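You operate a simulated robot arm through the tools that you are given. There is no shell and no other tool.

Carry out the task below with a simulated robot arm. There is one attempt and no reset: what you move stays moved.

## Task
Scrape the glue film off the running press belt until its display shows 0 %.
Fine: use the service panel's keys; scraper on before you start; raise its load only till the film falls, too much tears the belt. Stop, then scraper off and the load knob back to its stop.

Only the result counts: the job must be done as asked and must still hold three seconds after the hand-in. Knocking over, shifting, dropping, spilling or breaking anything else fails it.

## Robot
A 6-joint arm with a two-finger parallel gripper, fixed in place. Base frame: the origin is on the floor under the middle of its stand, x ahead of it, y to its left, z up. Units: mm, degrees, N and s.
It reaches about 1066 mm from its shoulder. Its first joint turns from -166.0 to 166.0 degrees. Payload 3.91 kg.
Tool frame: the origin (TCP) lies between the finger pads and is the grasp point; the fingertips stand 30 mm ahead of it; z points along the fingers, y is the line along which they close. Largest opening 110 mm; finger width 20, thickness 10; the body of the gripper, 48 by 112 mm, starts 55 mm behind the TCP.
Orientation is that of the tool frame in the base frame, as a unit quaternion [w, x, y, z]. With the fingers straight down and closing along the base's y, the tool's x points along the base's -x, its y along +y and its z along -z.

## Interface
- The arm moves only by the tool drive_tool. Its argument "rows" is a list of rows, each a list of 7 numbers: the shift along the tool's x, y, z in mm, then the turn, a rotation vector about the tool's x, y, z in degrees, then the gripper command, from -1 (fully open) to 1 (shut), values between in proportion. In form: [[x, y, z, rx, ry, rz, gripper], ...]. A call has 1 to 20 rows; each row is the pose to reach, as a shift and turn from the pose commanded when the call began, along the tool's axes at that moment. Each row takes 0.2 s and may step no farther than 50 mm and 8.6 degrees from the row before; otherwise, or with a gripper value out of range, the whole call is refused. Where a pose cannot be reached the arm comes as near as it can. A force on the tool above 40 N (or 10 N above the force at the start of the call, whichever is more), or a blocked arm, ends the call early, and 0.2 s more pass. Each finger travels about 153 mm/s and halts on what it meets, pressing with about 35 N; the grip force reading is that of the motor and also rises with nothing between the fingers. The clock runs only during rows and for 0.2 s after the last one: add rows that repeat a pose to give the fingers time. The reply holds the time, the measured pose of the TCP, the force on the tool along the base axes, the opening and the grip force, in the units named above and with some noise, with the torque about the TCP (base axes, N m) and any sound that the robot's microphone picked up.
- Cameras (640 x 400 px; columns grow to the right, rows downward): "scene" is fixed at [216.5, 497.9, 1321.4]; the picture's right is [0.00, -1.00, 0.00], its down [-0.51, -0.00, -0.86] and it looks along [0.86, 0.00, -0.51] (base axes); focal length 236 px, centre (320, 200). "wrist" rides on the gripper at [72, 17, -103] in the tool frame; the picture's right is [-0.23, 0.97, 0.00], its down [-0.76, -0.18, -0.62] and it looks along [-0.61, -0.14, 0.78] (tool axes); focal length 222 px, centre (320, 200). There is no depth. A picture from a camera that has moved, and an enlarged one, comes with that camera's place and axes in the base frame and with its lens. The place of the scene camera against the robot may be out by one fixed shift of up to 25 mm in any direction.
- snapshot(camera): a new picture of that camera. The clock stands still meanwhile.
- close_up(camera, box): a new picture of the part [left, top, right, bottom] of that camera's present view, enlarged. The clock stands still meanwhile.
- hand_in(): hands the job in; it is judged then, once.

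Places have to be worked out from the pictures, the camera data and where the tool is seen. Open the gripper and draw the arm clear of the work before you hand the job in, unless the task says otherwise.

The tools are called by a JSON object that holds its "method" and its "body". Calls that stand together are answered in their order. drive_tool: Moves the arm, as the interface text tells. Its arguments: {"type":"object","properties":{"rows":{"type":"array"}},"required":["rows"]} The other tools are called the same way: snapshot (camera) takes a picture; close_up (camera, box) takes an enlarged picture of a part of a camera's view; hand_in () hands the job in.

At the start:

```text
time: 0.0
ee_pos: [520.1, 351.1, 1178.3]
orientation: [0.0, -0.001, 1.0, 0.0]
force: [-0.6, 0.1, -0.3]
moment: [-0.01, -0.01, 0.0]
width: 110.0
gripper_force: 0.0
```

scene: 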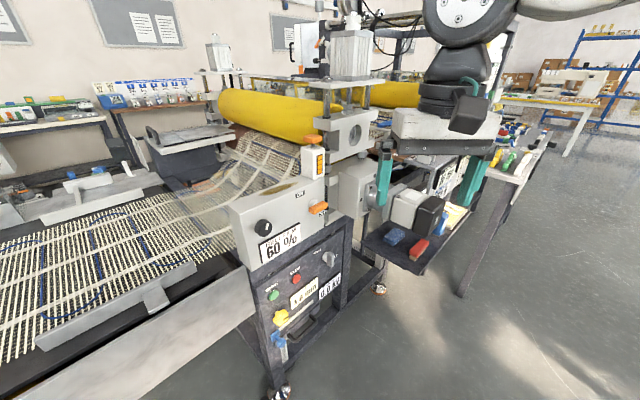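
wrist: 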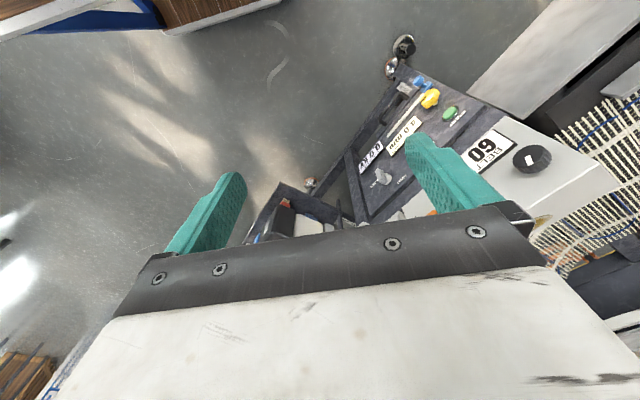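

I start with enlarged views of the service panel to read the labels and locate keys.

{"method": "close_up", "body": {"camera": "scene", "box": [220, 240, 380, 340]}}

{"method": "close_up", "body": {"camera": "scene", "box": [220, 130, 380, 270]}}

{"method": "close_up", "body": {"camera": "wrist", "box": [340, 60, 580, 210]}}

```text
4.00 times, centred on (300, 290) of scene
camera zoom: at [216.5, 497.9, 1321.4], right [0.0, -1.0, 0.0], down [-0.51, 0.0, -0.86], along [0.86, 0.0, -0.51], focal length 944 px, centre (400, -160)
```

zoom: 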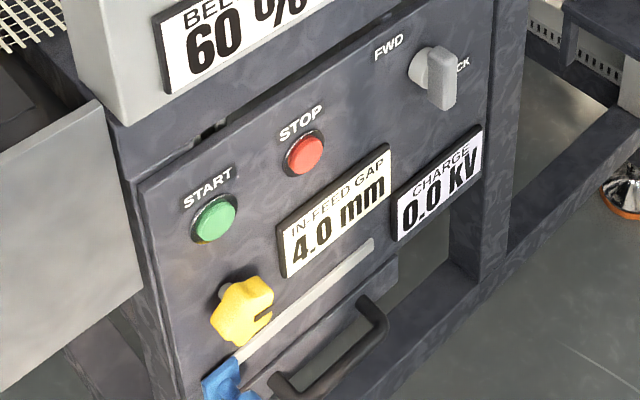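

```text
2.86 times, centred on (300, 200) of scene
camera zoom: at [216.5, 497.9, 1321.4], right [0.0, -1.0, 0.0], down [-0.51, 0.0, -0.86], along [0.86, 0.0, -0.51], focal length 674 px, centre (377, 200)
```

zoom: 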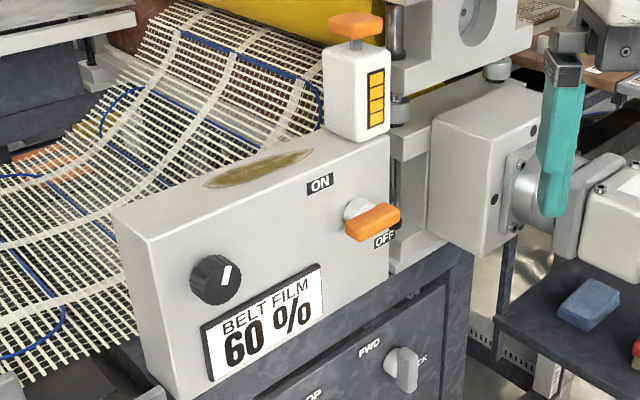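

```text
2.67 times, centred on (460, 135) of wrist
camera zoom: at [446.7, 367.1, 1281.9], right [0.23, 0.97, 0.0], down [0.76, -0.18, 0.62], along [0.61, -0.14, -0.78], focal length 592 px, centre (-53, 373)
```

zoom: 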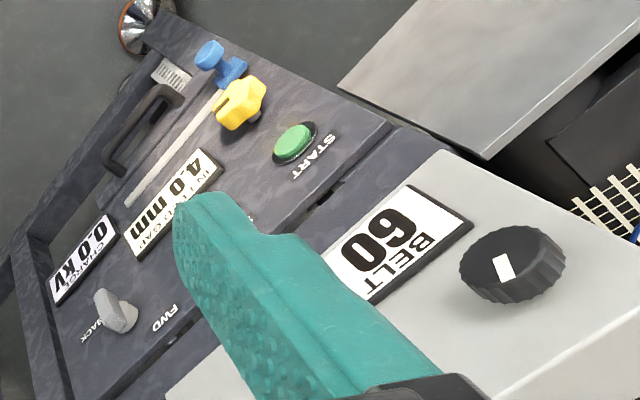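

The panel carries START, STOP and FWD/BACK, and the scraper box above it carries the load knob, the film display and the ON/OFF lever. Both face roughly toward the robot. I'll turn the tool about vertical so the wrist camera ends up above the gripper once the tool points at the panel.

{"method": "drive_tool", "body": {"rows": [[0, 0, 0, 0, 0, 8.5, -1], [0, 0, 0, 0, 0, 17, -1], [0, 0, 0, 0, 0, 25.5, -1], [0, 0, 0, 0, 0, 34, -1], [0, 0, 0, 0, 0, 42.5, -1], [0, 0, 0, 0, 0, 51, -1], [0, 0, 0, 0, 0, 59.5, -1], [0, 0, 0, 0, 0, 68, -1], [0, 0, 0, 0, 0, 76.5, -1], [0, 0, 0, 0, 0, 85, -1], [0, 0, 0, 0, 0, 93.5, -1], [0, 0, 0, 0, 0, 102, -1], [0, 0, 0, 0, 0, 110.5, -1], [0, 0, 0, 0, 0, 119, -1], [0, 0, 0, 0, 0, 127.5, -1], [0, 0, 0, 0, 0, 136, -1], [0, 0, 0, 0, 0, 144.5, -1], [0, 0, 0, 0, 0, 144.5, -1]]}}

```text
time: 3.8
ee_pos: [606.0, 242.2, 1160.7]
orientation: [-0.03, 0.935, 0.352, -0.006]
force: [0.0, 0.2, 0.2]
moment: [0.03, 0.01, 0.04]
width: 110.0
gripper_force: 0.0
out of reach, approached as far as the arm can: row 15, 16, 17, 18
```

The roll runs into a joint limit near 138°, so I back off to about 100° of yaw, which still puts the camera to the upper left of the tool. I'll check the pose after that.

{"method": "drive_tool", "body": {"rows": [[0, 0, 0, 0, 0, -8.5, -1], [0, 0, 0, 0, 0, -17, -1], [0, 0, 0, 0, 0, -25.5, -1], [0, 0, 0, 0, 0, -34, -1], [0, 0, 0, 0, 0, -42.5, -1], [0, 0, 0, 0, 0, -42.5, -1]]}}

```text
time: 5.2
ee_pos: [605.1, 243.3, 1162.6]
orientation: [-0.031, 0.744, 0.667, 0.005]
force: [0.4, 0.6, 0.7]
moment: [0.0, -0.02, -0.03]
width: 110.1
gripper_force: 0.1
```

The commanded pose is now the reached one: TCP (605, 243, 1162), tool pointing down. I move over to about (580, 430, 1000) and tilt 45° toward the panel, which still leaves roughly 160 mm clear of the box.

{"method": "drive_tool", "body": {"rows": [[29.1, -6.4, 28.7, -5.72, 4.76, -0.45, -1], [58.3, -12.8, 57.4, -11.45, 9.53, -0.9, -1], [87.4, -19.2, 86.1, -17.17, 14.29, -1.35, -1], [116.6, -25.6, 114.8, -22.9, 19.05, -1.8, -1], [145.7, -32, 143.5, -28.6, 23.8, -2.25, -1], [174.9, -38.4, 172.2, -34.3, 28.6, -2.7, -1], [174.9, -38.4, 172.2, -34.3, 28.6, -2.7, -1]]}}

{"method": "snapshot", "body": {"camera": "wrist"}}

{"method": "snapshot", "body": {"camera": "scene"}}

```text
time: 6.8
ee_pos: [611.4, 420.8, 1037.5]
orientation: [-0.026, 0.668, 0.648, 0.366]
force: [0.2, -0.2, 0.7]
moment: [-0.01, -0.04, 0.0]
width: 109.8
gripper_force: 0.1
out of reach, approached as far as the arm can: row 5, 6, 7
```

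```text
taken
camera wrist: at [571.0, 426.6, 1158.8], right [0.89, -0.35, 0.31], down [-0.36, -0.93, -0.02], along [0.3, -0.09, -0.95], focal length 222 px, centre (320, 200)
```

wrist: 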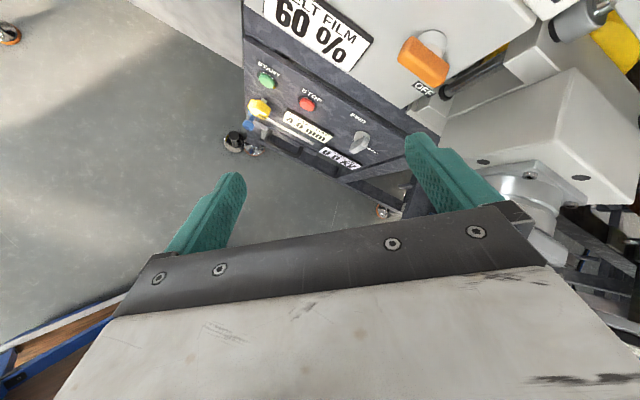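

```text
taken
```

scene: 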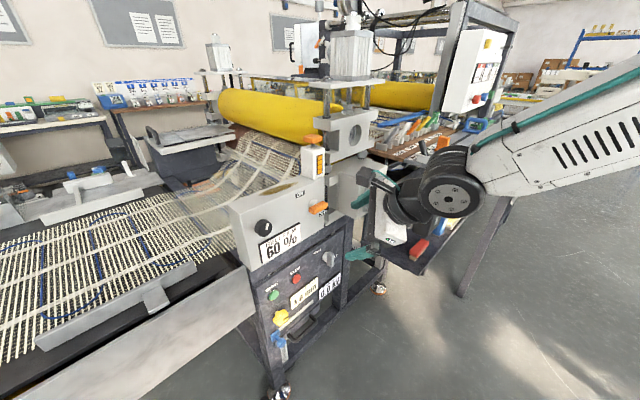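

The limit showed up again, at (611, 421, 1037). To find out which joint is in the way, I roll back by 60° at this spot and see whether that pose is reached.

{"method": "drive_tool", "body": {"rows": [[0, 0, 0, 0, 0, -8.5, -1], [0, 0, 0, 0, 0, -17, -1], [0, 0, 0, 0, 0, -25.5, -1], [0, 0, 0, 0, 0, -34, -1], [0, 0, 0, 0, 0, -42.5, -1], [0, 0, 0, 0, 0, -51, -1], [0, 0, 0, 0, 0, -59.5, -1], [0, 0, 0, 0, 0, -59.5, -1]]}}

```text
time: 8.6
ee_pos: [581.1, 432.0, 1011.7]
orientation: [0.212, 0.28, 0.882, 0.314]
force: [-0.6, -0.2, -0.7]
moment: [-0.04, -0.01, -0.02]
width: 109.9
gripper_force: 0.1
out of reach, approached as far as the arm can: row 1, 2, 3, 4, 5, 6, 7, 8
```

The arm is now at (581, 432, 1012), nearer the target but still reported as limited. I'll try a 47 mm move outward, away from the base, to see whether the folded arm is the problem.

{"method": "drive_tool", "body": {"rows": [[-7.2, 15.3, 16.5, 0, 0, 0, -1], [-14.4, 30.6, 32.9, 0, 0, 0, -1], [-14.4, 30.6, 32.9, 0, 0, 0, -1]]}}

{"method": "snapshot", "body": {"camera": "scene"}}

```text
time: 9.4
ee_pos: [621.6, 457.3, 1011.6]
orientation: [0.213, 0.281, 0.88, 0.317]
force: [0.9, -0.3, -0.1]
moment: [0.01, 0.0, -0.01]
width: 109.9
gripper_force: 0.1
```

```text
taken
```

scene: 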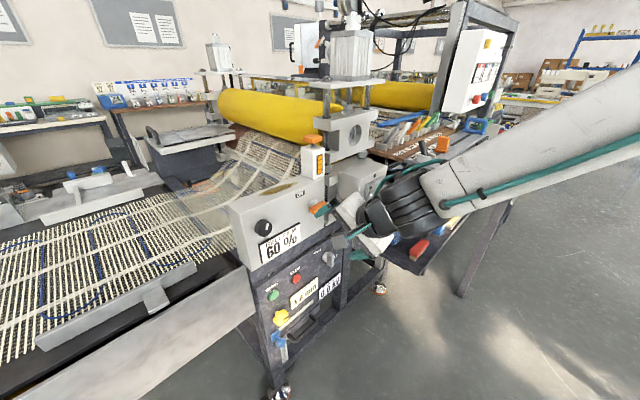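

Farther out the pose is reached exactly, so the fold was the limit. I look through the wrist camera from here.

{"method": "snapshot", "body": {"camera": "wrist"}}

```text
taken
camera wrist: at [516.0, 467.5, 1082.7], right [0.52, 0.48, 0.71], down [0.17, -0.87, 0.47], along [0.84, -0.13, -0.53], focal length 222 px, centre (320, 200)
```

wrist: 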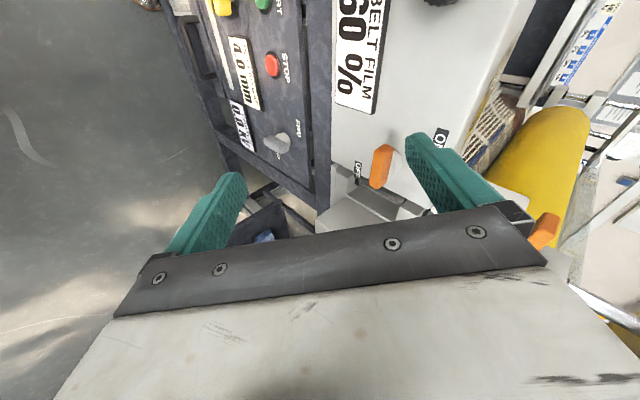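

The lever, display and panel are all in view. I enlarge the lever and the panel.

{"method": "close_up", "body": {"camera": "wrist", "box": [320, 80, 480, 220]}}

{"method": "close_up", "body": {"camera": "wrist", "box": [170, 0, 350, 200]}}

{"method": "close_up", "body": {"camera": "scene", "box": [290, 180, 340, 230]}}

```text
2.86 times, centred on (400, 150) of wrist
camera zoom: at [516.0, 467.5, 1082.7], right [0.52, 0.48, 0.71], down [0.17, -0.87, 0.47], along [0.84, -0.13, -0.53], focal length 635 px, centre (91, 343)
```

zoom: 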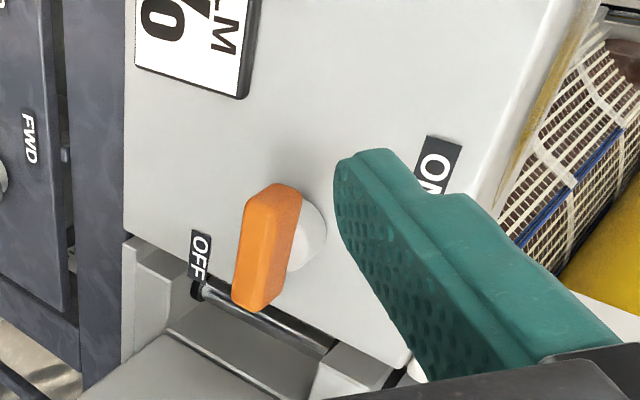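

```text
2.00 times, centred on (260, 100) of wrist
camera zoom: at [516.0, 467.5, 1082.7], right [0.52, 0.48, 0.71], down [0.17, -0.87, 0.47], along [0.84, -0.13, -0.53], focal length 444 px, centre (440, 400)
```

zoom: 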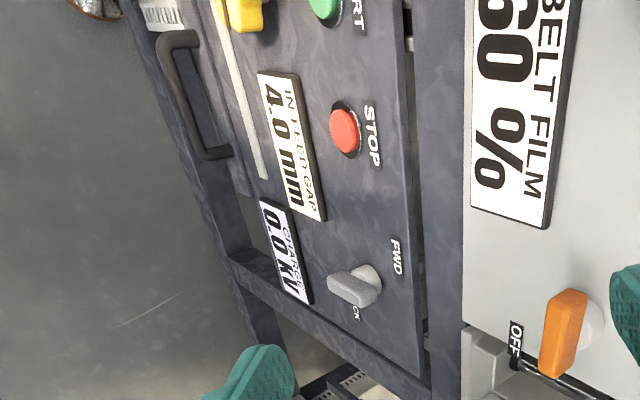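

```text
8.00 times, centred on (315, 205) of scene
camera zoom: at [216.5, 497.9, 1321.4], right [0.0, -1.0, 0.0], down [-0.51, 0.0, -0.86], along [0.86, 0.0, -0.51], focal length 1888 px, centre (360, 160)
```

zoom: 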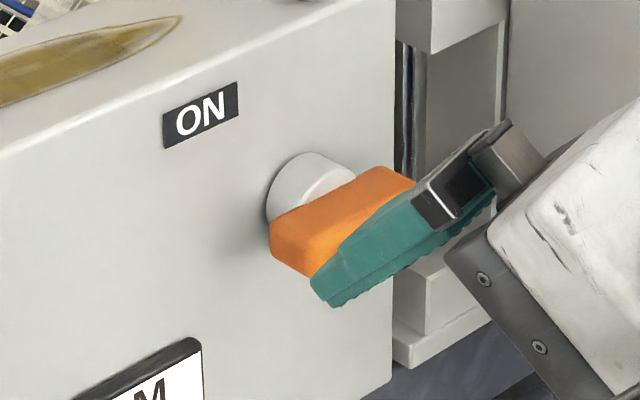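

The lever is a rotary handle, an orange bar on a grey hub, with ON at upper left and OFF at lower right. I shift 130 mm left along the box for a second viewpoint so I can triangulate.

{"method": "drive_tool", "body": {"rows": [[40.6, 14.6, 2.5, 0, 0, 0, -1], [81.3, 29.2, 4.9, 0, 0, 0, -1], [121.9, 43.8, 7.4, 0, 0, 0, -1], [121.9, 43.8, 7.4, 0, 0, 0, -1]]}}

{"method": "snapshot", "body": {"camera": "wrist"}}

```text
time: 10.4
ee_pos: [548.0, 566.1, 1010.7]
orientation: [0.213, 0.28, 0.88, 0.318]
force: [0.0, 0.3, -0.4]
moment: [0.0, 0.02, -0.01]
width: 110.0
gripper_force: 0.1
```

```text
taken
camera wrist: at [441.7, 576.5, 1081.8], right [0.52, 0.48, 0.71], down [0.16, -0.87, 0.47], along [0.84, -0.13, -0.53], focal length 222 px, centre (320, 200)
```

wrist: 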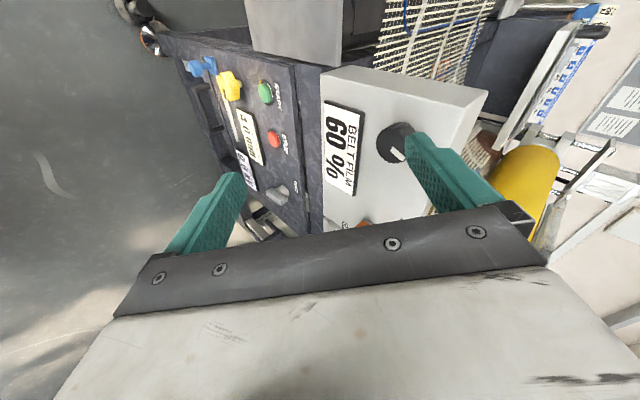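

This view shows everything well. I enlarge parts of it to measure pixel positions.

{"method": "close_up", "body": {"camera": "wrist", "box": [170, 60, 330, 220]}}

{"method": "close_up", "body": {"camera": "wrist", "box": [310, 60, 490, 230]}}

```text
2.50 times, centred on (250, 140) of wrist
camera zoom: at [441.7, 576.5, 1081.8], right [0.52, 0.48, 0.71], down [0.16, -0.87, 0.47], along [0.84, -0.13, -0.53], focal length 555 px, centre (495, 350)
```

zoom: 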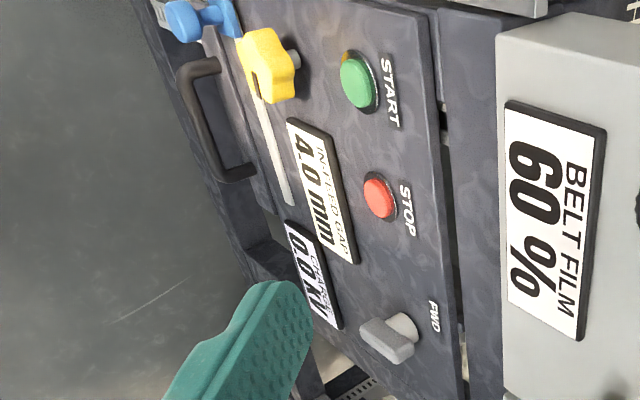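

```text
2.35 times, centred on (400, 145) of wrist
camera zoom: at [441.7, 576.5, 1081.8], right [0.52, 0.48, 0.71], down [0.16, -0.87, 0.47], along [0.84, -0.13, -0.53], focal length 523 px, centre (132, 329)
```

zoom: 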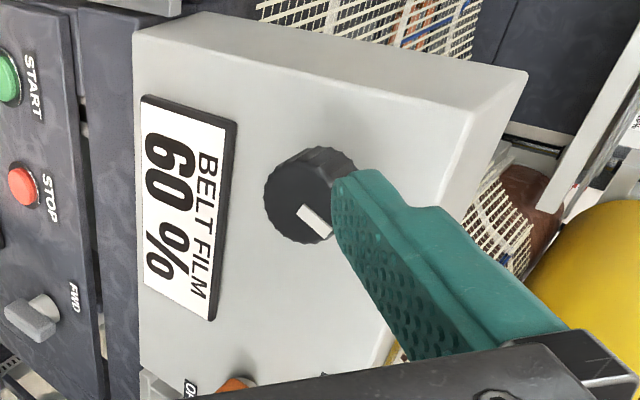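

The triangulated depths disagree by 10 to 20 mm and the panel yaw by about 4°. I'll enlarge the edges in the scene camera, whose orientation is exact, to fix the panel yaw.

{"method": "close_up", "body": {"camera": "scene", "box": [220, 180, 340, 280]}}

{"method": "close_up", "body": {"camera": "scene", "box": [240, 230, 360, 330]}}

```text
4.00 times, centred on (280, 230) of scene
camera zoom: at [216.5, 497.9, 1321.4], right [0.0, -1.0, 0.0], down [-0.51, 0.0, -0.86], along [0.86, 0.0, -0.51], focal length 944 px, centre (480, 80)
```

zoom: 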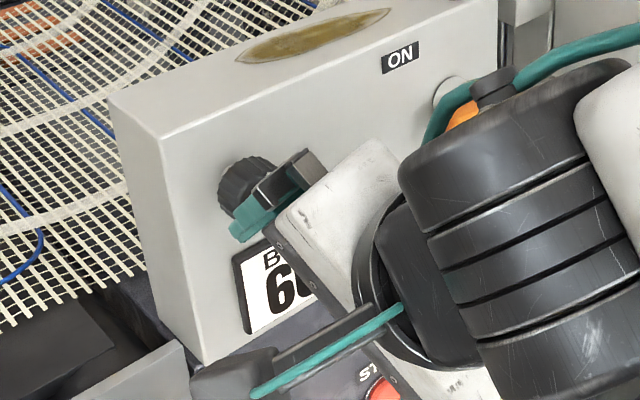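

```text
4.00 times, centred on (300, 280) of scene
camera zoom: at [216.5, 497.9, 1321.4], right [0.0, -1.0, 0.0], down [-0.51, 0.0, -0.86], along [0.86, 0.0, -0.51], focal length 944 px, centre (400, -120)
```

zoom: 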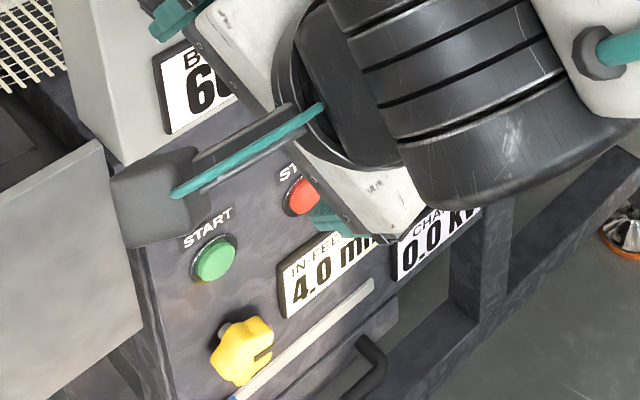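

Label and display edges in the scene view give a face normal near 45°, so the panel runs along (0.71, −0.71) with its face at about (x+y)/√2 ≈ 950. The lever hub is at roughly x 815, y 525, z 968. I square the tool to the face, with the fingers closing vertically, 55 mm in front of the lever bar.

{"method": "drive_tool", "body": {"rows": [[-34.6, -7.1, 12.9, -7.58, -0.03, 2.13, -1], [-69.3, -14.3, 25.9, -15.17, -0.07, 4.27, -1], [-104, -21.4, 38.8, -22.75, -0.1, 6.4, -1], [-138.6, -28.5, 51.7, -30.33, -0.13, 8.53, -1], [-173.2, -35.7, 64.7, -37.9, -0.17, 10.67, -1], [-207.9, -42.8, 77.6, -45.5, -0.2, 12.8, -1], [-207.9, -42.8, 77.6, -45.5, -0.2, 12.8, -1]]}}

{"method": "snapshot", "body": {"camera": "wrist"}}

{"method": "snapshot", "body": {"camera": "scene"}}

```text
time: 12.0
ee_pos: [678.1, 526.4, 1094.8]
orientation: [0.191, 0.277, 0.841, 0.424]
force: [0.6, 0.5, 0.3]
moment: [-0.02, -0.04, 0.03]
width: 110.0
gripper_force: 0.0
out of reach, approached as far as the arm can: row 1, 2, 3, 4, 5, 6, 7
```

```text
taken
camera wrist: at [569.0, 516.7, 1161.3], right [0.47, 0.33, 0.82], down [0.19, -0.94, 0.27], along [0.86, 0.02, -0.51], focal length 222 px, centre (320, 200)
```

wrist: 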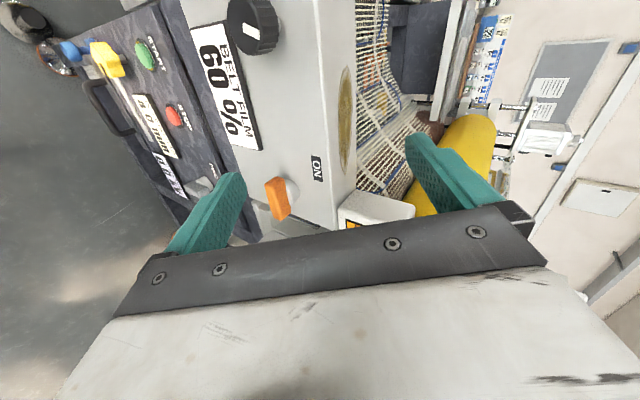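

```text
taken
```

scene: 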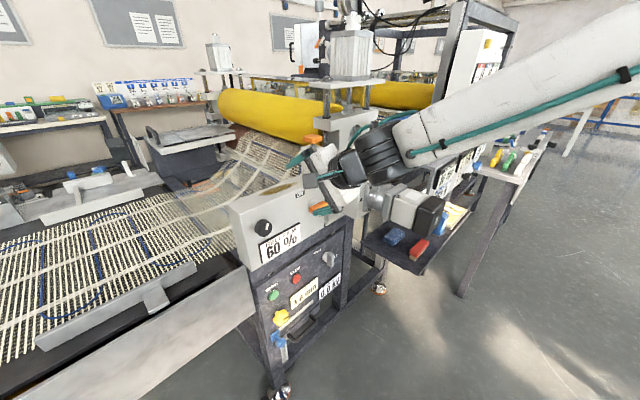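

The arm can't tilt through here: the wrist is nearly in line with the forearm, which looks like a wrist singularity. I back off to s≈0, where the arm's plane contains the panel normal, with the tool steep. From there I can tilt up within that plane.

{"method": "drive_tool", "body": {"rows": [[22.7, 0.3, -29.4, 5.1, -0.1, 1.56, -1], [45.4, 0.6, -58.8, 10.2, -0.2, 3.1, -1], [68.2, 1, -88.1, 15.3, -0.24, 4.7, -1], [90.9, 1.3, -117.5, 20.4, -0.3, 6.2, -1], [113.6, 1.6, -146.9, 25.5, -0.4, 7.8, -1], [113.6, 1.6, -146.9, 25.5, -0.4, 7.8, -1]]}}

```text
time: 13.4
ee_pos: [511.1, 506.2, 1172.0]
orientation: [0.098, 0.371, 0.892, 0.239]
force: [-1.4, 0.9, -0.2]
moment: [0.02, -0.01, 0.01]
width: 110.2
gripper_force: 0.1
```

The backed-off pose is exact. Now I tilt up 60° in the arm's own plane while easing forward and down, staying 120 mm clear of the box.

{"method": "drive_tool", "body": {"rows": [[0.4, 1.1, 18.2, -7.5, 0, 0, -1], [0.9, 2.2, 36.5, -15, 0, 0, -1], [1.3, 3.3, 54.8, -22.5, 0, 0, -1], [1.8, 4.5, 73, -30, 0, 0, -1], [2.2, 5.6, 91.2, -37.5, 0, 0, -1], [2.6, 6.7, 109.5, -45, 0, 0, -1], [3.1, 7.8, 127.8, -52.5, 0, 0, -1], [3.5, 8.9, 146, -60, 0, 0, -1], [3.5, 8.9, 146, -60, 0, 0, -1]]}}

{"method": "snapshot", "body": {"camera": "scene"}}

{"method": "snapshot", "body": {"camera": "wrist"}}

```text
time: 15.4
ee_pos: [544.2, 536.9, 1141.7]
orientation: [0.176, 0.338, 0.82, 0.428]
force: [0.4, -0.4, 0.2]
moment: [0.06, 0.0, 0.0]
width: 110.0
gripper_force: 0.1
out of reach, approached as far as the arm can: row 4, 5, 6, 7, 8, 9
```

```text
taken
```

scene: 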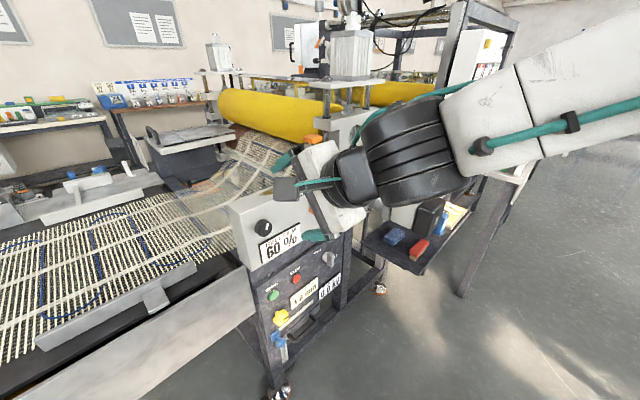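

```text
taken
camera wrist: at [439.7, 533.5, 1214.6], right [0.55, 0.24, 0.8], down [0.11, -0.97, 0.21], along [0.83, -0.03, -0.56], focal length 222 px, centre (320, 200)
```

wrist: 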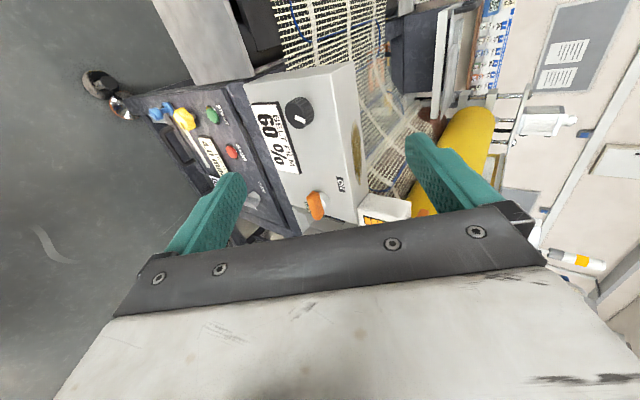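

The wrist bend won't pass through straight; tool and forearm are in line at the limit. To point the tool above the forearm line I have to roll the forearm about half a turn. First I bend back down 45°, then I swing the tool round by the left side.

{"method": "drive_tool", "body": {"rows": [[0, -32.6, -2.1, 7.5, 0, 0, -1], [0, -64.7, -8.5, 15, 0, 0, -1], [-0.2, -95.7, -19, 22.5, 0, 0, -1], [-0.4, -125, -33.5, 30, 0, 0, -1], [-0.6, -152.2, -51.7, 37.5, 0, 0, -1], [-0.7, -177, -73.8, 45, 0, 0, -1], [-0.7, -177, -73.8, 45, 0, 0, -1]]}}

```text
time: 17.0
ee_pos: [432.0, 420.6, 1034.8]
orientation: [0.034, 0.379, 0.921, 0.08]
force: [0.8, -0.1, -0.2]
moment: [0.02, 0.0, 0.02]
width: 109.9
gripper_force: 0.1
```

That pose is reached. Now the first half of the swing: I rotate about the forearm direction by 85°, moving the TCP along its circle.

{"method": "drive_tool", "body": {"rows": [[26.1, 1.4, -1.4, 0, 6.01, 6.01, -1], [51.7, 5.5, -5.5, 0, 12.02, 12.02, -1], [76.1, 12.2, -12.2, 0, 18.03, 18.03, -1], [98.9, 21.4, -21.4, 0, 24.04, 24.04, -1], [119.4, 32.8, -32.8, 0, 30.05, 30.05, -1], [137.4, 46.3, -46.3, 0, 36.06, 36.06, -1], [152.3, 61.6, -61.6, 0, 42.07, 42.07, -1], [163.9, 78.2, -78.2, 0, 48.08, 48.08, -1], [171.9, 95.8, -95.8, 0, 54.09, 54.09, -1], [176.1, 114.1, -114.1, 0, 60.1, 60.1, -1], [176.1, 114.1, -114.1, 0, 60.1, 60.1, -1]]}}

{"method": "snapshot", "body": {"camera": "scene"}}

```text
time: 19.4
ee_pos: [370.5, 609.9, 1168.1]
orientation: [-0.454, 0.681, 0.513, 0.258]
force: [-0.1, 0.2, -0.4]
moment: [-0.01, -0.01, -0.01]
width: 110.2
gripper_force: 0.1
```

```text
taken
```

scene: 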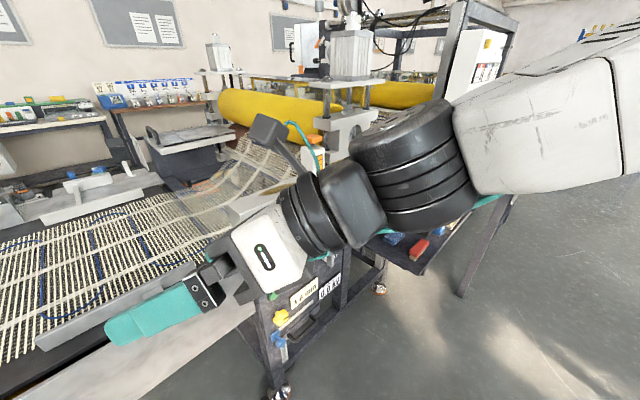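

The swing works without limits so far. I continue the same arc for another 68°.

{"method": "drive_tool", "body": {"rows": [[26.1, 1.4, -1.4, 0, 6.01, 6.01, -1], [51.7, 5.5, -5.5, 0, 12.02, 12.02, -1], [76.1, 12.2, -12.2, 0, 18.03, 18.03, -1], [98.9, 21.4, -21.4, 0, 24.04, 24.04, -1], [119.4, 32.8, -32.8, 0, 30.05, 30.05, -1], [137.4, 46.3, -46.3, 0, 36.06, 36.06, -1], [152.3, 61.6, -61.6, 0, 42.07, 42.07, -1], [163.9, 78.2, -78.2, 0, 48.08, 48.08, -1], [163.9, 78.2, -78.2, 0, 48.08, 48.08, -1]]}}

{"method": "snapshot", "body": {"camera": "scene"}}

{"method": "snapshot", "body": {"camera": "wrist"}}

```text
time: 21.4
ee_pos: [563.4, 588.2, 1325.4]
orientation: [0.684, -0.673, -0.001, -0.282]
force: [0.5, 1.0, -1.4]
moment: [0.0, -0.01, -0.04]
width: 109.9
gripper_force: 0.0
out of reach, approached as far as the arm can: row 6, 7, 8, 9
```

```text
taken
```

scene: 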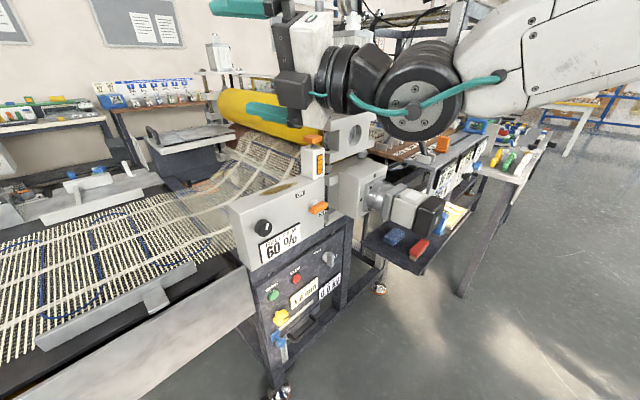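

```text
taken
camera wrist: at [591.4, 463.3, 1327.7], right [0.18, 0.03, -0.98], down [-0.94, -0.27, -0.18], along [-0.27, 0.96, -0.03], focal length 222 px, centre (320, 200)
```

wrist: 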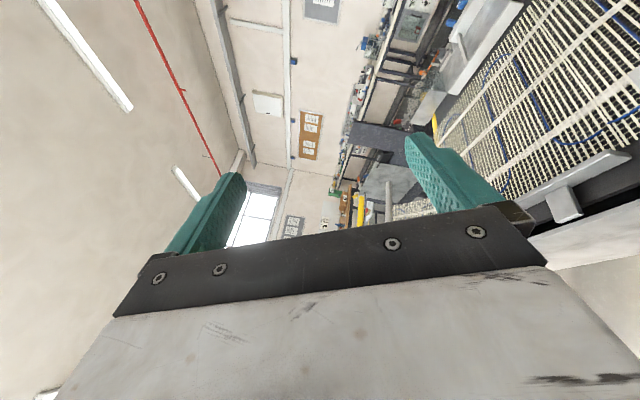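

The arm is now in the other wrist configuration, tool nearly level with the camera on its right side. I'll descend in two steps to a stand-off in front of the lever with the tool at azimuth 60°.

{"method": "drive_tool", "body": {"rows": [[7.1, 36.5, -9.1, -0.57, 0.54, 1.84, -1], [14.2, 73, -18.2, -1.13, 1.08, 3.68, -1], [21.2, 109.4, -27.2, -1.7, 1.63, 5.53, -1], [28.3, 145.9, -36.3, -2.27, 2.17, 7.37, -1], [35.4, 182.4, -45.4, -2.83, 2.71, 9.21, -1], [42.5, 218.9, -54.5, -3.4, 3.25, 11.05, -1], [42.5, 218.9, -54.5, -3.4, 3.25, 11.05, -1]]}}

{"method": "snapshot", "body": {"camera": "wrist"}}

```text
time: 23.0
ee_pos: [661.3, 507.4, 1133.7]
orientation: [0.687, -0.682, 0.091, -0.233]
force: [-0.9, -0.6, -0.3]
moment: [0.0, 0.0, 0.0]
width: 109.9
gripper_force: 0.2
```

```text
taken
camera wrist: at [682.7, 381.2, 1125.5], right [-0.01, 0.06, -1.0], down [-0.98, -0.21, -0.01], along [-0.21, 0.97, 0.06], focal length 222 px, centre (320, 200)
```

wrist: 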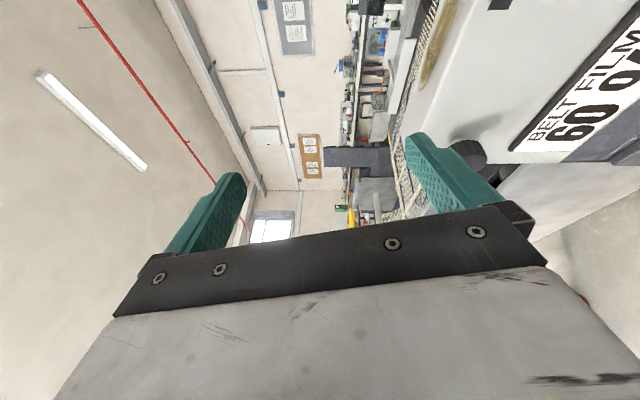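

No limits on the way. The camera on the right looks along the face rather than at it, so I roll the tool about −172° to put it on the left. That also frees up clockwise range for the knob.

{"method": "drive_tool", "body": {"rows": [[0, 0, 0, 0, 0, -8.6, -1], [0, 0, 0, 0, 0, -17.2, -1], [0, 0, 0, 0, 0, -25.8, -1], [0, 0, 0, 0, 0, -34.4, -1], [0, 0, 0, 0, 0, -43, -1], [0, 0, 0, 0, 0, -51.6, -1], [0, 0, 0, 0, 0, -60.2, -1], [0, 0, 0, 0, 0, -68.8, -1], [0, 0, 0, 0, 0, -77.4, -1], [0, 0, 0, 0, 0, -86, -1], [0, 0, 0, 0, 0, -94.6, -1], [0, 0, 0, 0, 0, -103.2, -1], [0, 0, 0, 0, 0, -111.8, -1], [0, 0, 0, 0, 0, -120.4, -1], [0, 0, 0, 0, 0, -129, -1], [0, 0, 0, 0, 0, -137.6, -1], [0, 0, 0, 0, 0, -146.2, -1], [0, 0, 0, 0, 0, -154.8, -1], [0, 0, 0, 0, 0, -163.4, -1], [0, 0, 0, 0, 0, -172, -1]]}}

{"method": "snapshot", "body": {"camera": "wrist"}}

{"method": "snapshot", "body": {"camera": "scene"}}

```text
time: 27.2
ee_pos: [661.7, 506.4, 1132.6]
orientation: [0.184, 0.137, 0.674, 0.702]
force: [0.1, 0.2, -0.8]
moment: [0.03, -0.03, 0.03]
width: 110.0
gripper_force: 0.1
```

```text
taken
camera wrist: at [549.9, 445.3, 1141.1], right [0.13, -0.12, 0.98], down [0.42, -0.89, -0.17], along [0.9, 0.43, -0.07], focal length 222 px, centre (320, 200)
```

wrist: 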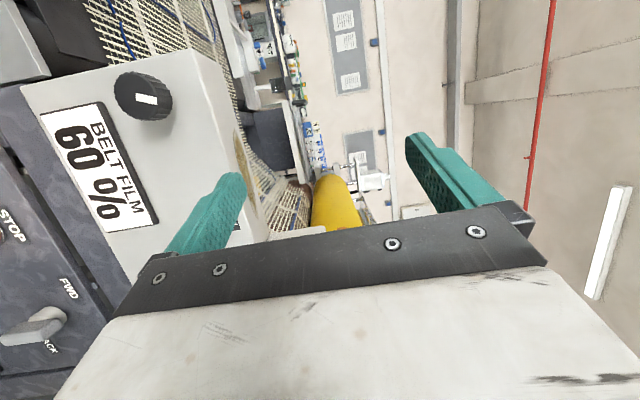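

```text
taken
```

scene: 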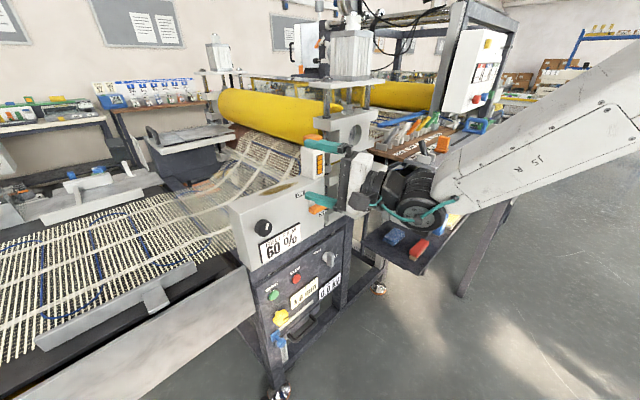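

The roll worked and the camera now sees the face. I move down to a viewing stand-off in front of the lever, fingertips near s 200, q 850, z 968.

{"method": "drive_tool", "body": {"rows": [[-16.4, -33.4, -9, 0.64, -0.74, 0.62, -1], [-32.8, -66.9, -18, 1.28, -1.48, 1.24, -1], [-49.1, -100.3, -27.1, 1.92, -2.2, 1.86, -1], [-65.5, -133.8, -36.1, 2.56, -2.96, 2.48, -1], [-81.9, -167.2, -45.1, 3.2, -3.7, 3.1, -1], [-81.9, -167.2, -45.1, 3.2, -3.7, 3.1, -1]]}}

{"method": "snapshot", "body": {"camera": "wrist"}}

{"method": "snapshot", "body": {"camera": "scene"}}

```text
time: 28.6
ee_pos: [727.1, 433.3, 970.3]
orientation: [0.182, 0.185, 0.683, 0.683]
force: [-0.3, 0.3, -0.5]
moment: [-0.01, 0.0, -0.01]
width: 109.9
gripper_force: 0.0
```

```text
taken
camera wrist: at [612.3, 380.0, 987.1], right [0.2, -0.12, 0.97], down [0.35, -0.92, -0.18], along [0.92, 0.37, -0.14], focal length 222 px, centre (320, 200)
```

wrist: 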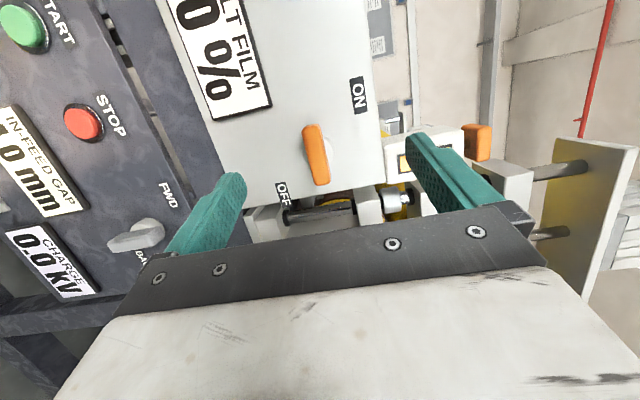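

```text
taken
```

scene: 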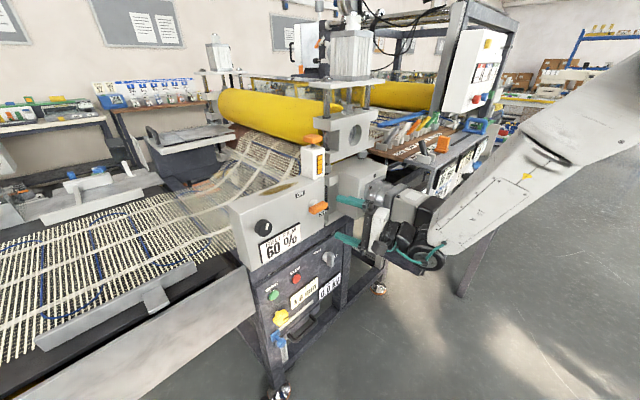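

The view is excellent. I enlarge the lever and the selector to read how they are pointing.

{"method": "close_up", "body": {"camera": "wrist", "box": [250, 60, 410, 230]}}

{"method": "close_up", "body": {"camera": "wrist", "box": [0, 0, 210, 300]}}

```text
2.35 times, centred on (330, 145) of wrist
camera zoom: at [612.3, 380.0, 987.1], right [0.2, -0.12, 0.97], down [0.35, -0.92, -0.18], along [0.92, 0.37, -0.14], focal length 523 px, centre (296, 329)
```

zoom: 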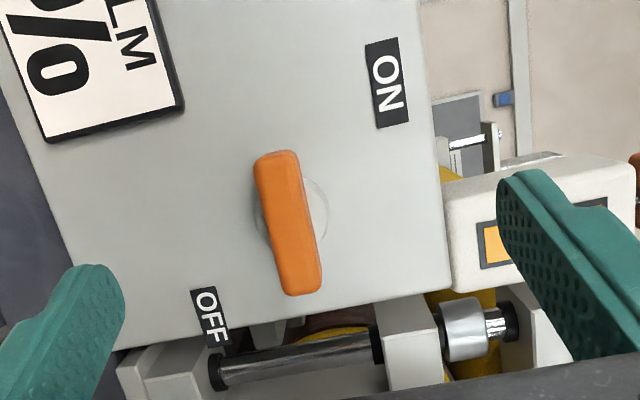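

```text
1.33 times, centred on (105, 150) of wrist
camera zoom: at [612.3, 380.0, 987.1], right [0.2, -0.12, 0.97], down [0.35, -0.92, -0.18], along [0.92, 0.37, -0.14], focal length 296 px, centre (607, 267)
```

zoom: 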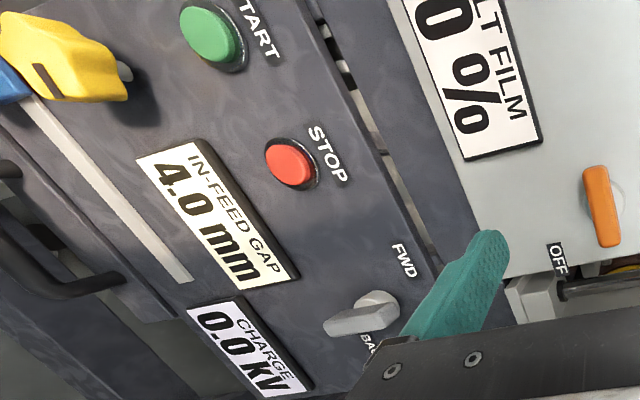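

The lever bar is horizontal and centred near s 210, z 960, with its front at q ≈ 930 and the box face at ≈ 960; FWD is selected. I close the gripper and bring the tip below the bar's right end, 25 mm in front of it, for a check.

{"method": "drive_tool", "body": {"rows": [[-12.6, -9.2, 11, 0, 0, 0, 1], [-25.2, -18.5, 22, 0, 0, 0, 1], [-37.7, -27.8, 33, 0, 0, 0, 1], [-50.3, -37, 44.1, 0, 0, 0, 1], [-50.3, -37, 44.1, 0, 0, 0, 1]]}}

{"method": "snapshot", "body": {"camera": "wrist"}}

{"method": "close_up", "body": {"camera": "scene", "box": [270, 160, 380, 250]}}

```text
time: 29.8
ee_pos: [792.0, 447.4, 932.3]
orientation: [0.182, 0.184, 0.683, 0.683]
force: [0.2, 0.3, 0.1]
moment: [0.01, -0.02, -0.04]
width: 0.1
gripper_force: 34.9
```

```text
taken
camera wrist: at [677.7, 394.4, 950.6], right [0.2, -0.11, 0.97], down [0.35, -0.92, -0.18], along [0.92, 0.37, -0.14], focal length 222 px, centre (320, 200)
```

wrist: 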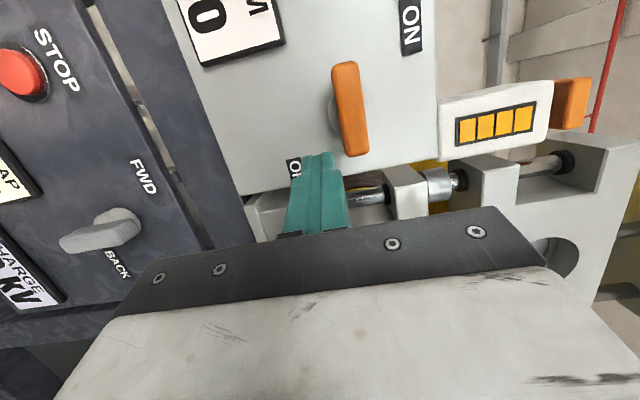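

```text
4.44 times, centred on (325, 205) of scene
camera zoom: at [216.5, 497.9, 1321.4], right [0.0, -1.0, 0.0], down [-0.51, 0.0, -0.86], along [0.86, 0.0, -0.51], focal length 1049 px, centre (298, 178)
```

zoom: 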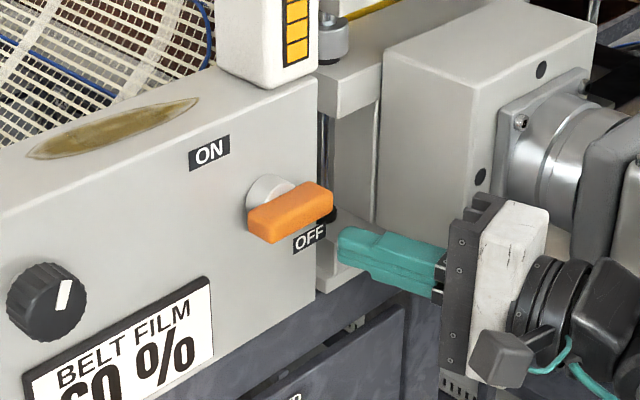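

The closed tip sits about 27 mm below the bar and near its right end, as planned. I push in 33 mm so the tip overlaps the bar depth, then lift slightly until it's near contact.

{"method": "drive_tool", "body": {"rows": [[-4.1, 0, 15.5, 0, 0, 0, 1], [-8.5, 0, 31.9, 0, 0, 0, 1], [-8.5, 5, 31.9, 0, 0, 0, 1]]}}

{"method": "snapshot", "body": {"camera": "wrist"}}

{"method": "close_up", "body": {"camera": "scene", "box": [270, 160, 380, 250]}}

```text
time: 30.6
ee_pos: [816.7, 470.7, 937.1]
orientation: [0.183, 0.184, 0.683, 0.683]
force: [0.2, 0.4, -0.1]
moment: [-0.02, 0.02, -0.04]
width: 0.0
gripper_force: 35.1
```

```text
taken
camera wrist: at [701.5, 416.8, 954.2], right [0.2, -0.11, 0.97], down [0.35, -0.92, -0.18], along [0.92, 0.37, -0.14], focal length 222 px, centre (320, 200)
```

wrist: 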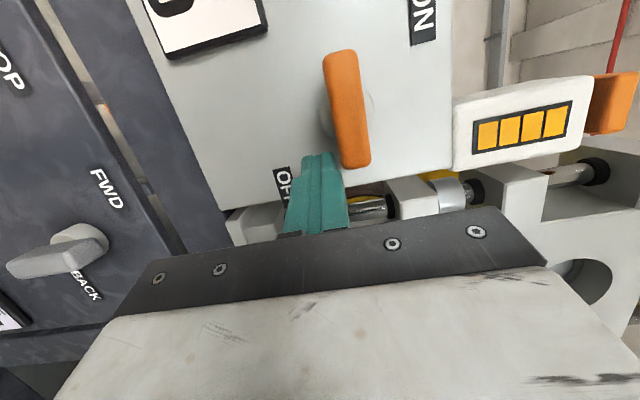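

```text
4.44 times, centred on (325, 205) of scene
camera zoom: at [216.5, 497.9, 1321.4], right [0.0, -1.0, 0.0], down [-0.51, 0.0, -0.86], along [0.86, 0.0, -0.51], focal length 1049 px, centre (298, 178)
```

zoom: 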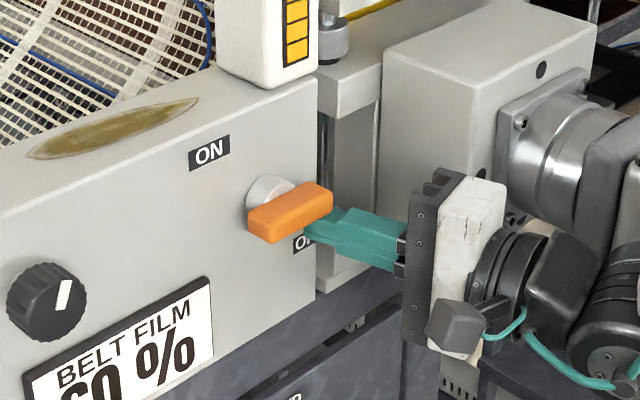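

The tip is just under the bar end with no contact force. I push it up along the first half of the arc about the hub.

{"method": "drive_tool", "body": {"rows": [[-2.1, 4, -0.6, 0, 0, 0, 1], [-4.2, 8, -1.1, 0, 0, 0, 1], [-5.7, 12, -1.5, 0, 0, 0, 1], [-6.7, 16.3, -1.8, 0, 0, 0, 1], [-7.1, 20.5, -1.9, 0, 0, 0, 1], [-7.1, 25, -1.9, 0, 0, 0, 1]]}}

{"method": "snapshot", "body": {"camera": "wrist"}}

```text
time: 31.5
ee_pos: [817.8, 465.5, 942.0]
orientation: [0.179, 0.185, 0.688, 0.678]
force: [-3.1, 2.5, -10.2]
moment: [-0.13, -0.06, 0.07]
width: 0.0
gripper_force: 35.2
stopped in row 4: the force on the tool passed its limit at 44 N (the readings are from after the stop); the commanded pose is now the measured one
```

```text
taken
camera wrist: at [702.7, 412.2, 961.1], right [0.21, -0.1, 0.97], down [0.35, -0.92, -0.17], along [0.91, 0.37, -0.16], focal length 222 px, centre (320, 200)
```

wrist: 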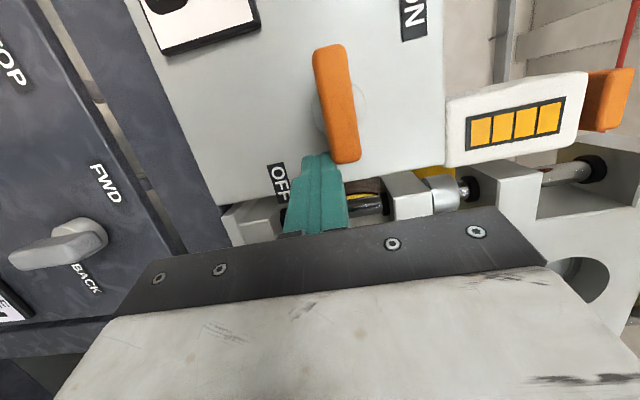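

The bar didn't budge at 44 N, so the switch is blocked counter-clockwise. I back out, go over the bar, and set the tip above its right end to try clockwise.

{"method": "drive_tool", "body": {"rows": [[0, -6, 0, 0, 0, 0, 1], [5.2, -8, -19.3, 0, 0, 0, 1], [9, 0, -33.8, 0, 0, 0, 1], [9, 25, -33.8, 0, 0, 0, 1], [12.9, 45, -32.8, 0, 0, 0, 1], [8.3, 45, -15.4, 0, 0, 0, 1], [3.4, 45, 3, 0, 0, 0, 1], [3.4, 45, 3, 0, 0, 0, 1]]}}

{"method": "snapshot", "body": {"camera": "wrist"}}

{"method": "close_up", "body": {"camera": "scene", "box": [270, 160, 380, 250]}}

```text
time: 33.3
ee_pos: [816.4, 469.6, 987.7]
orientation: [0.18, 0.185, 0.687, 0.68]
force: [-0.5, 0.2, -0.2]
moment: [-0.04, 0.02, 0.0]
width: 0.0
gripper_force: 35.1
```

```text
taken
camera wrist: at [701.7, 417.0, 1007.8], right [0.21, -0.1, 0.97], down [0.35, -0.92, -0.17], along [0.91, 0.37, -0.15], focal length 222 px, centre (320, 200)
```

wrist: 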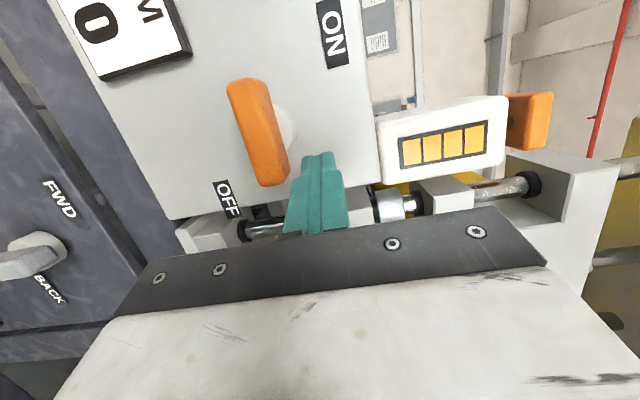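

```text
4.44 times, centred on (325, 205) of scene
camera zoom: at [216.5, 497.9, 1321.4], right [0.0, -1.0, 0.0], down [-0.51, 0.0, -0.86], along [0.86, 0.0, -0.51], focal length 1049 px, centre (298, 178)
```

zoom: 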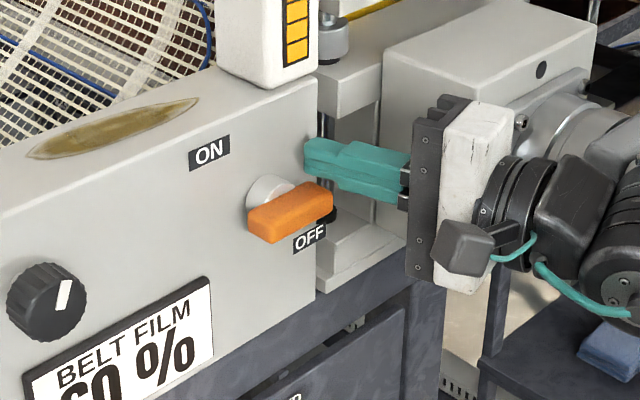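

The tip is above the right end of the bar with no contact. I push gently down along the arc to test clockwise.

{"method": "drive_tool", "body": {"rows": [[0, -4, 0, 0, 0, 0, 1], [-1.2, -8, -0.3, 0, 0, 0, 1], [-3, -12, -0.8, 0, 0, 0, 1], [-4.6, -16, -1.2, 0, 0, 0, 1], [-5.8, -20, -1.6, 0, 0, 0, 1], [-6.4, -25, -1.7, 0, 0, 0, 1]]}}

{"method": "snapshot", "body": {"camera": "wrist"}}

{"method": "close_up", "body": {"camera": "scene", "box": [270, 160, 380, 250]}}

```text
time: 34.7
ee_pos: [820.0, 465.4, 961.9]
orientation: [0.18, 0.185, 0.687, 0.679]
force: [0.1, 0.4, 0.8]
moment: [0.05, 0.01, 0.01]
width: 0.0
gripper_force: 35.3
```

```text
taken
camera wrist: at [706.6, 412.4, 982.1], right [0.21, -0.11, 0.97], down [0.35, -0.92, -0.17], along [0.91, 0.37, -0.15], focal length 222 px, centre (320, 200)
```

wrist: 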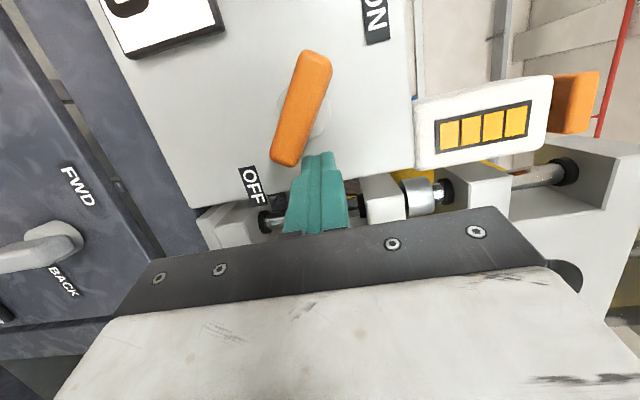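

```text
4.44 times, centred on (325, 205) of scene
camera zoom: at [216.5, 497.9, 1321.4], right [0.0, -1.0, 0.0], down [-0.51, 0.0, -0.86], along [0.86, 0.0, -0.51], focal length 1049 px, centre (298, 178)
```

zoom: 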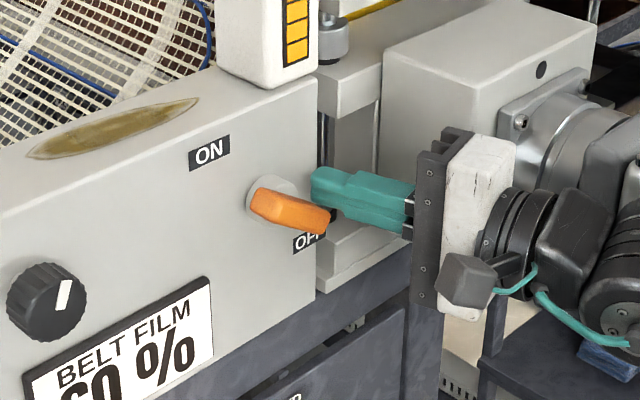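

The bar turns freely clockwise. I continue the arc toward the other end position.

{"method": "drive_tool", "body": {"rows": [[-0.5, -4.2, -0.1, 0, 0, 0, 1], [-0.7, -8.3, -0.2, 0, 0, 0, 1], [0.5, -12.2, 0.1, 0, 0, 0, 1], [1.9, -16, 0.5, 0, 0, 0, 1], [3.9, -19.5, 1, 0, 0, 0, 1], [6.2, -22.9, 1.6, 0, 0, 0, 1], [8.6, -25.3, 2.2, 0, 0, 0, 1], [11, -27.7, 2.9, 0, 0, 0, 1], [13.5, -29.2, 3.5, 0, 0, 0, 1], [15.5, -30.4, 4.1, 0, 0, 0, 1]]}}

{"method": "snapshot", "body": {"camera": "wrist"}}

{"method": "close_up", "body": {"camera": "scene", "box": [270, 160, 380, 250]}}

```text
time: 36.9
ee_pos: [810.4, 476.6, 933.9]
orientation: [0.18, 0.186, 0.686, 0.68]
force: [5.7, -3.5, 2.2]
moment: [0.08, -0.04, -0.21]
width: 0.2
gripper_force: 35.2
```

```text
taken
camera wrist: at [695.4, 422.3, 952.9], right [0.21, -0.11, 0.97], down [0.35, -0.92, -0.17], along [0.92, 0.37, -0.15], focal length 222 px, centre (320, 200)
```

wrist: 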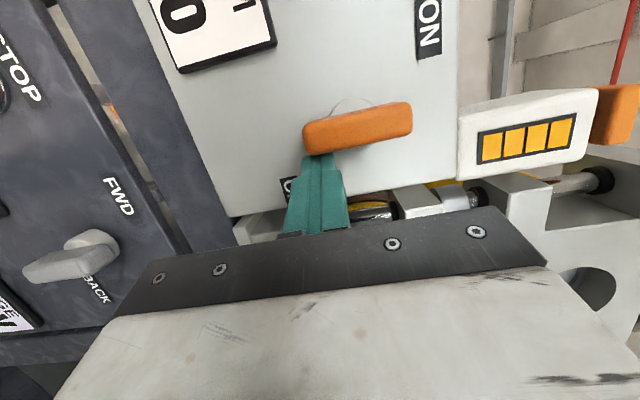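

```text
4.44 times, centred on (325, 205) of scene
camera zoom: at [216.5, 497.9, 1321.4], right [0.0, -1.0, 0.0], down [-0.51, 0.0, -0.86], along [0.86, 0.0, -0.51], focal length 1049 px, centre (298, 178)
```

zoom: 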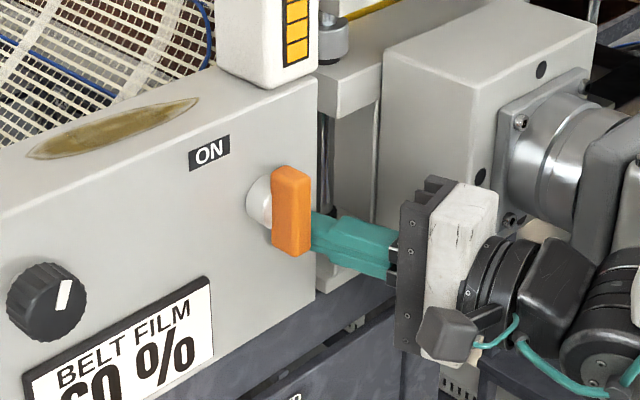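

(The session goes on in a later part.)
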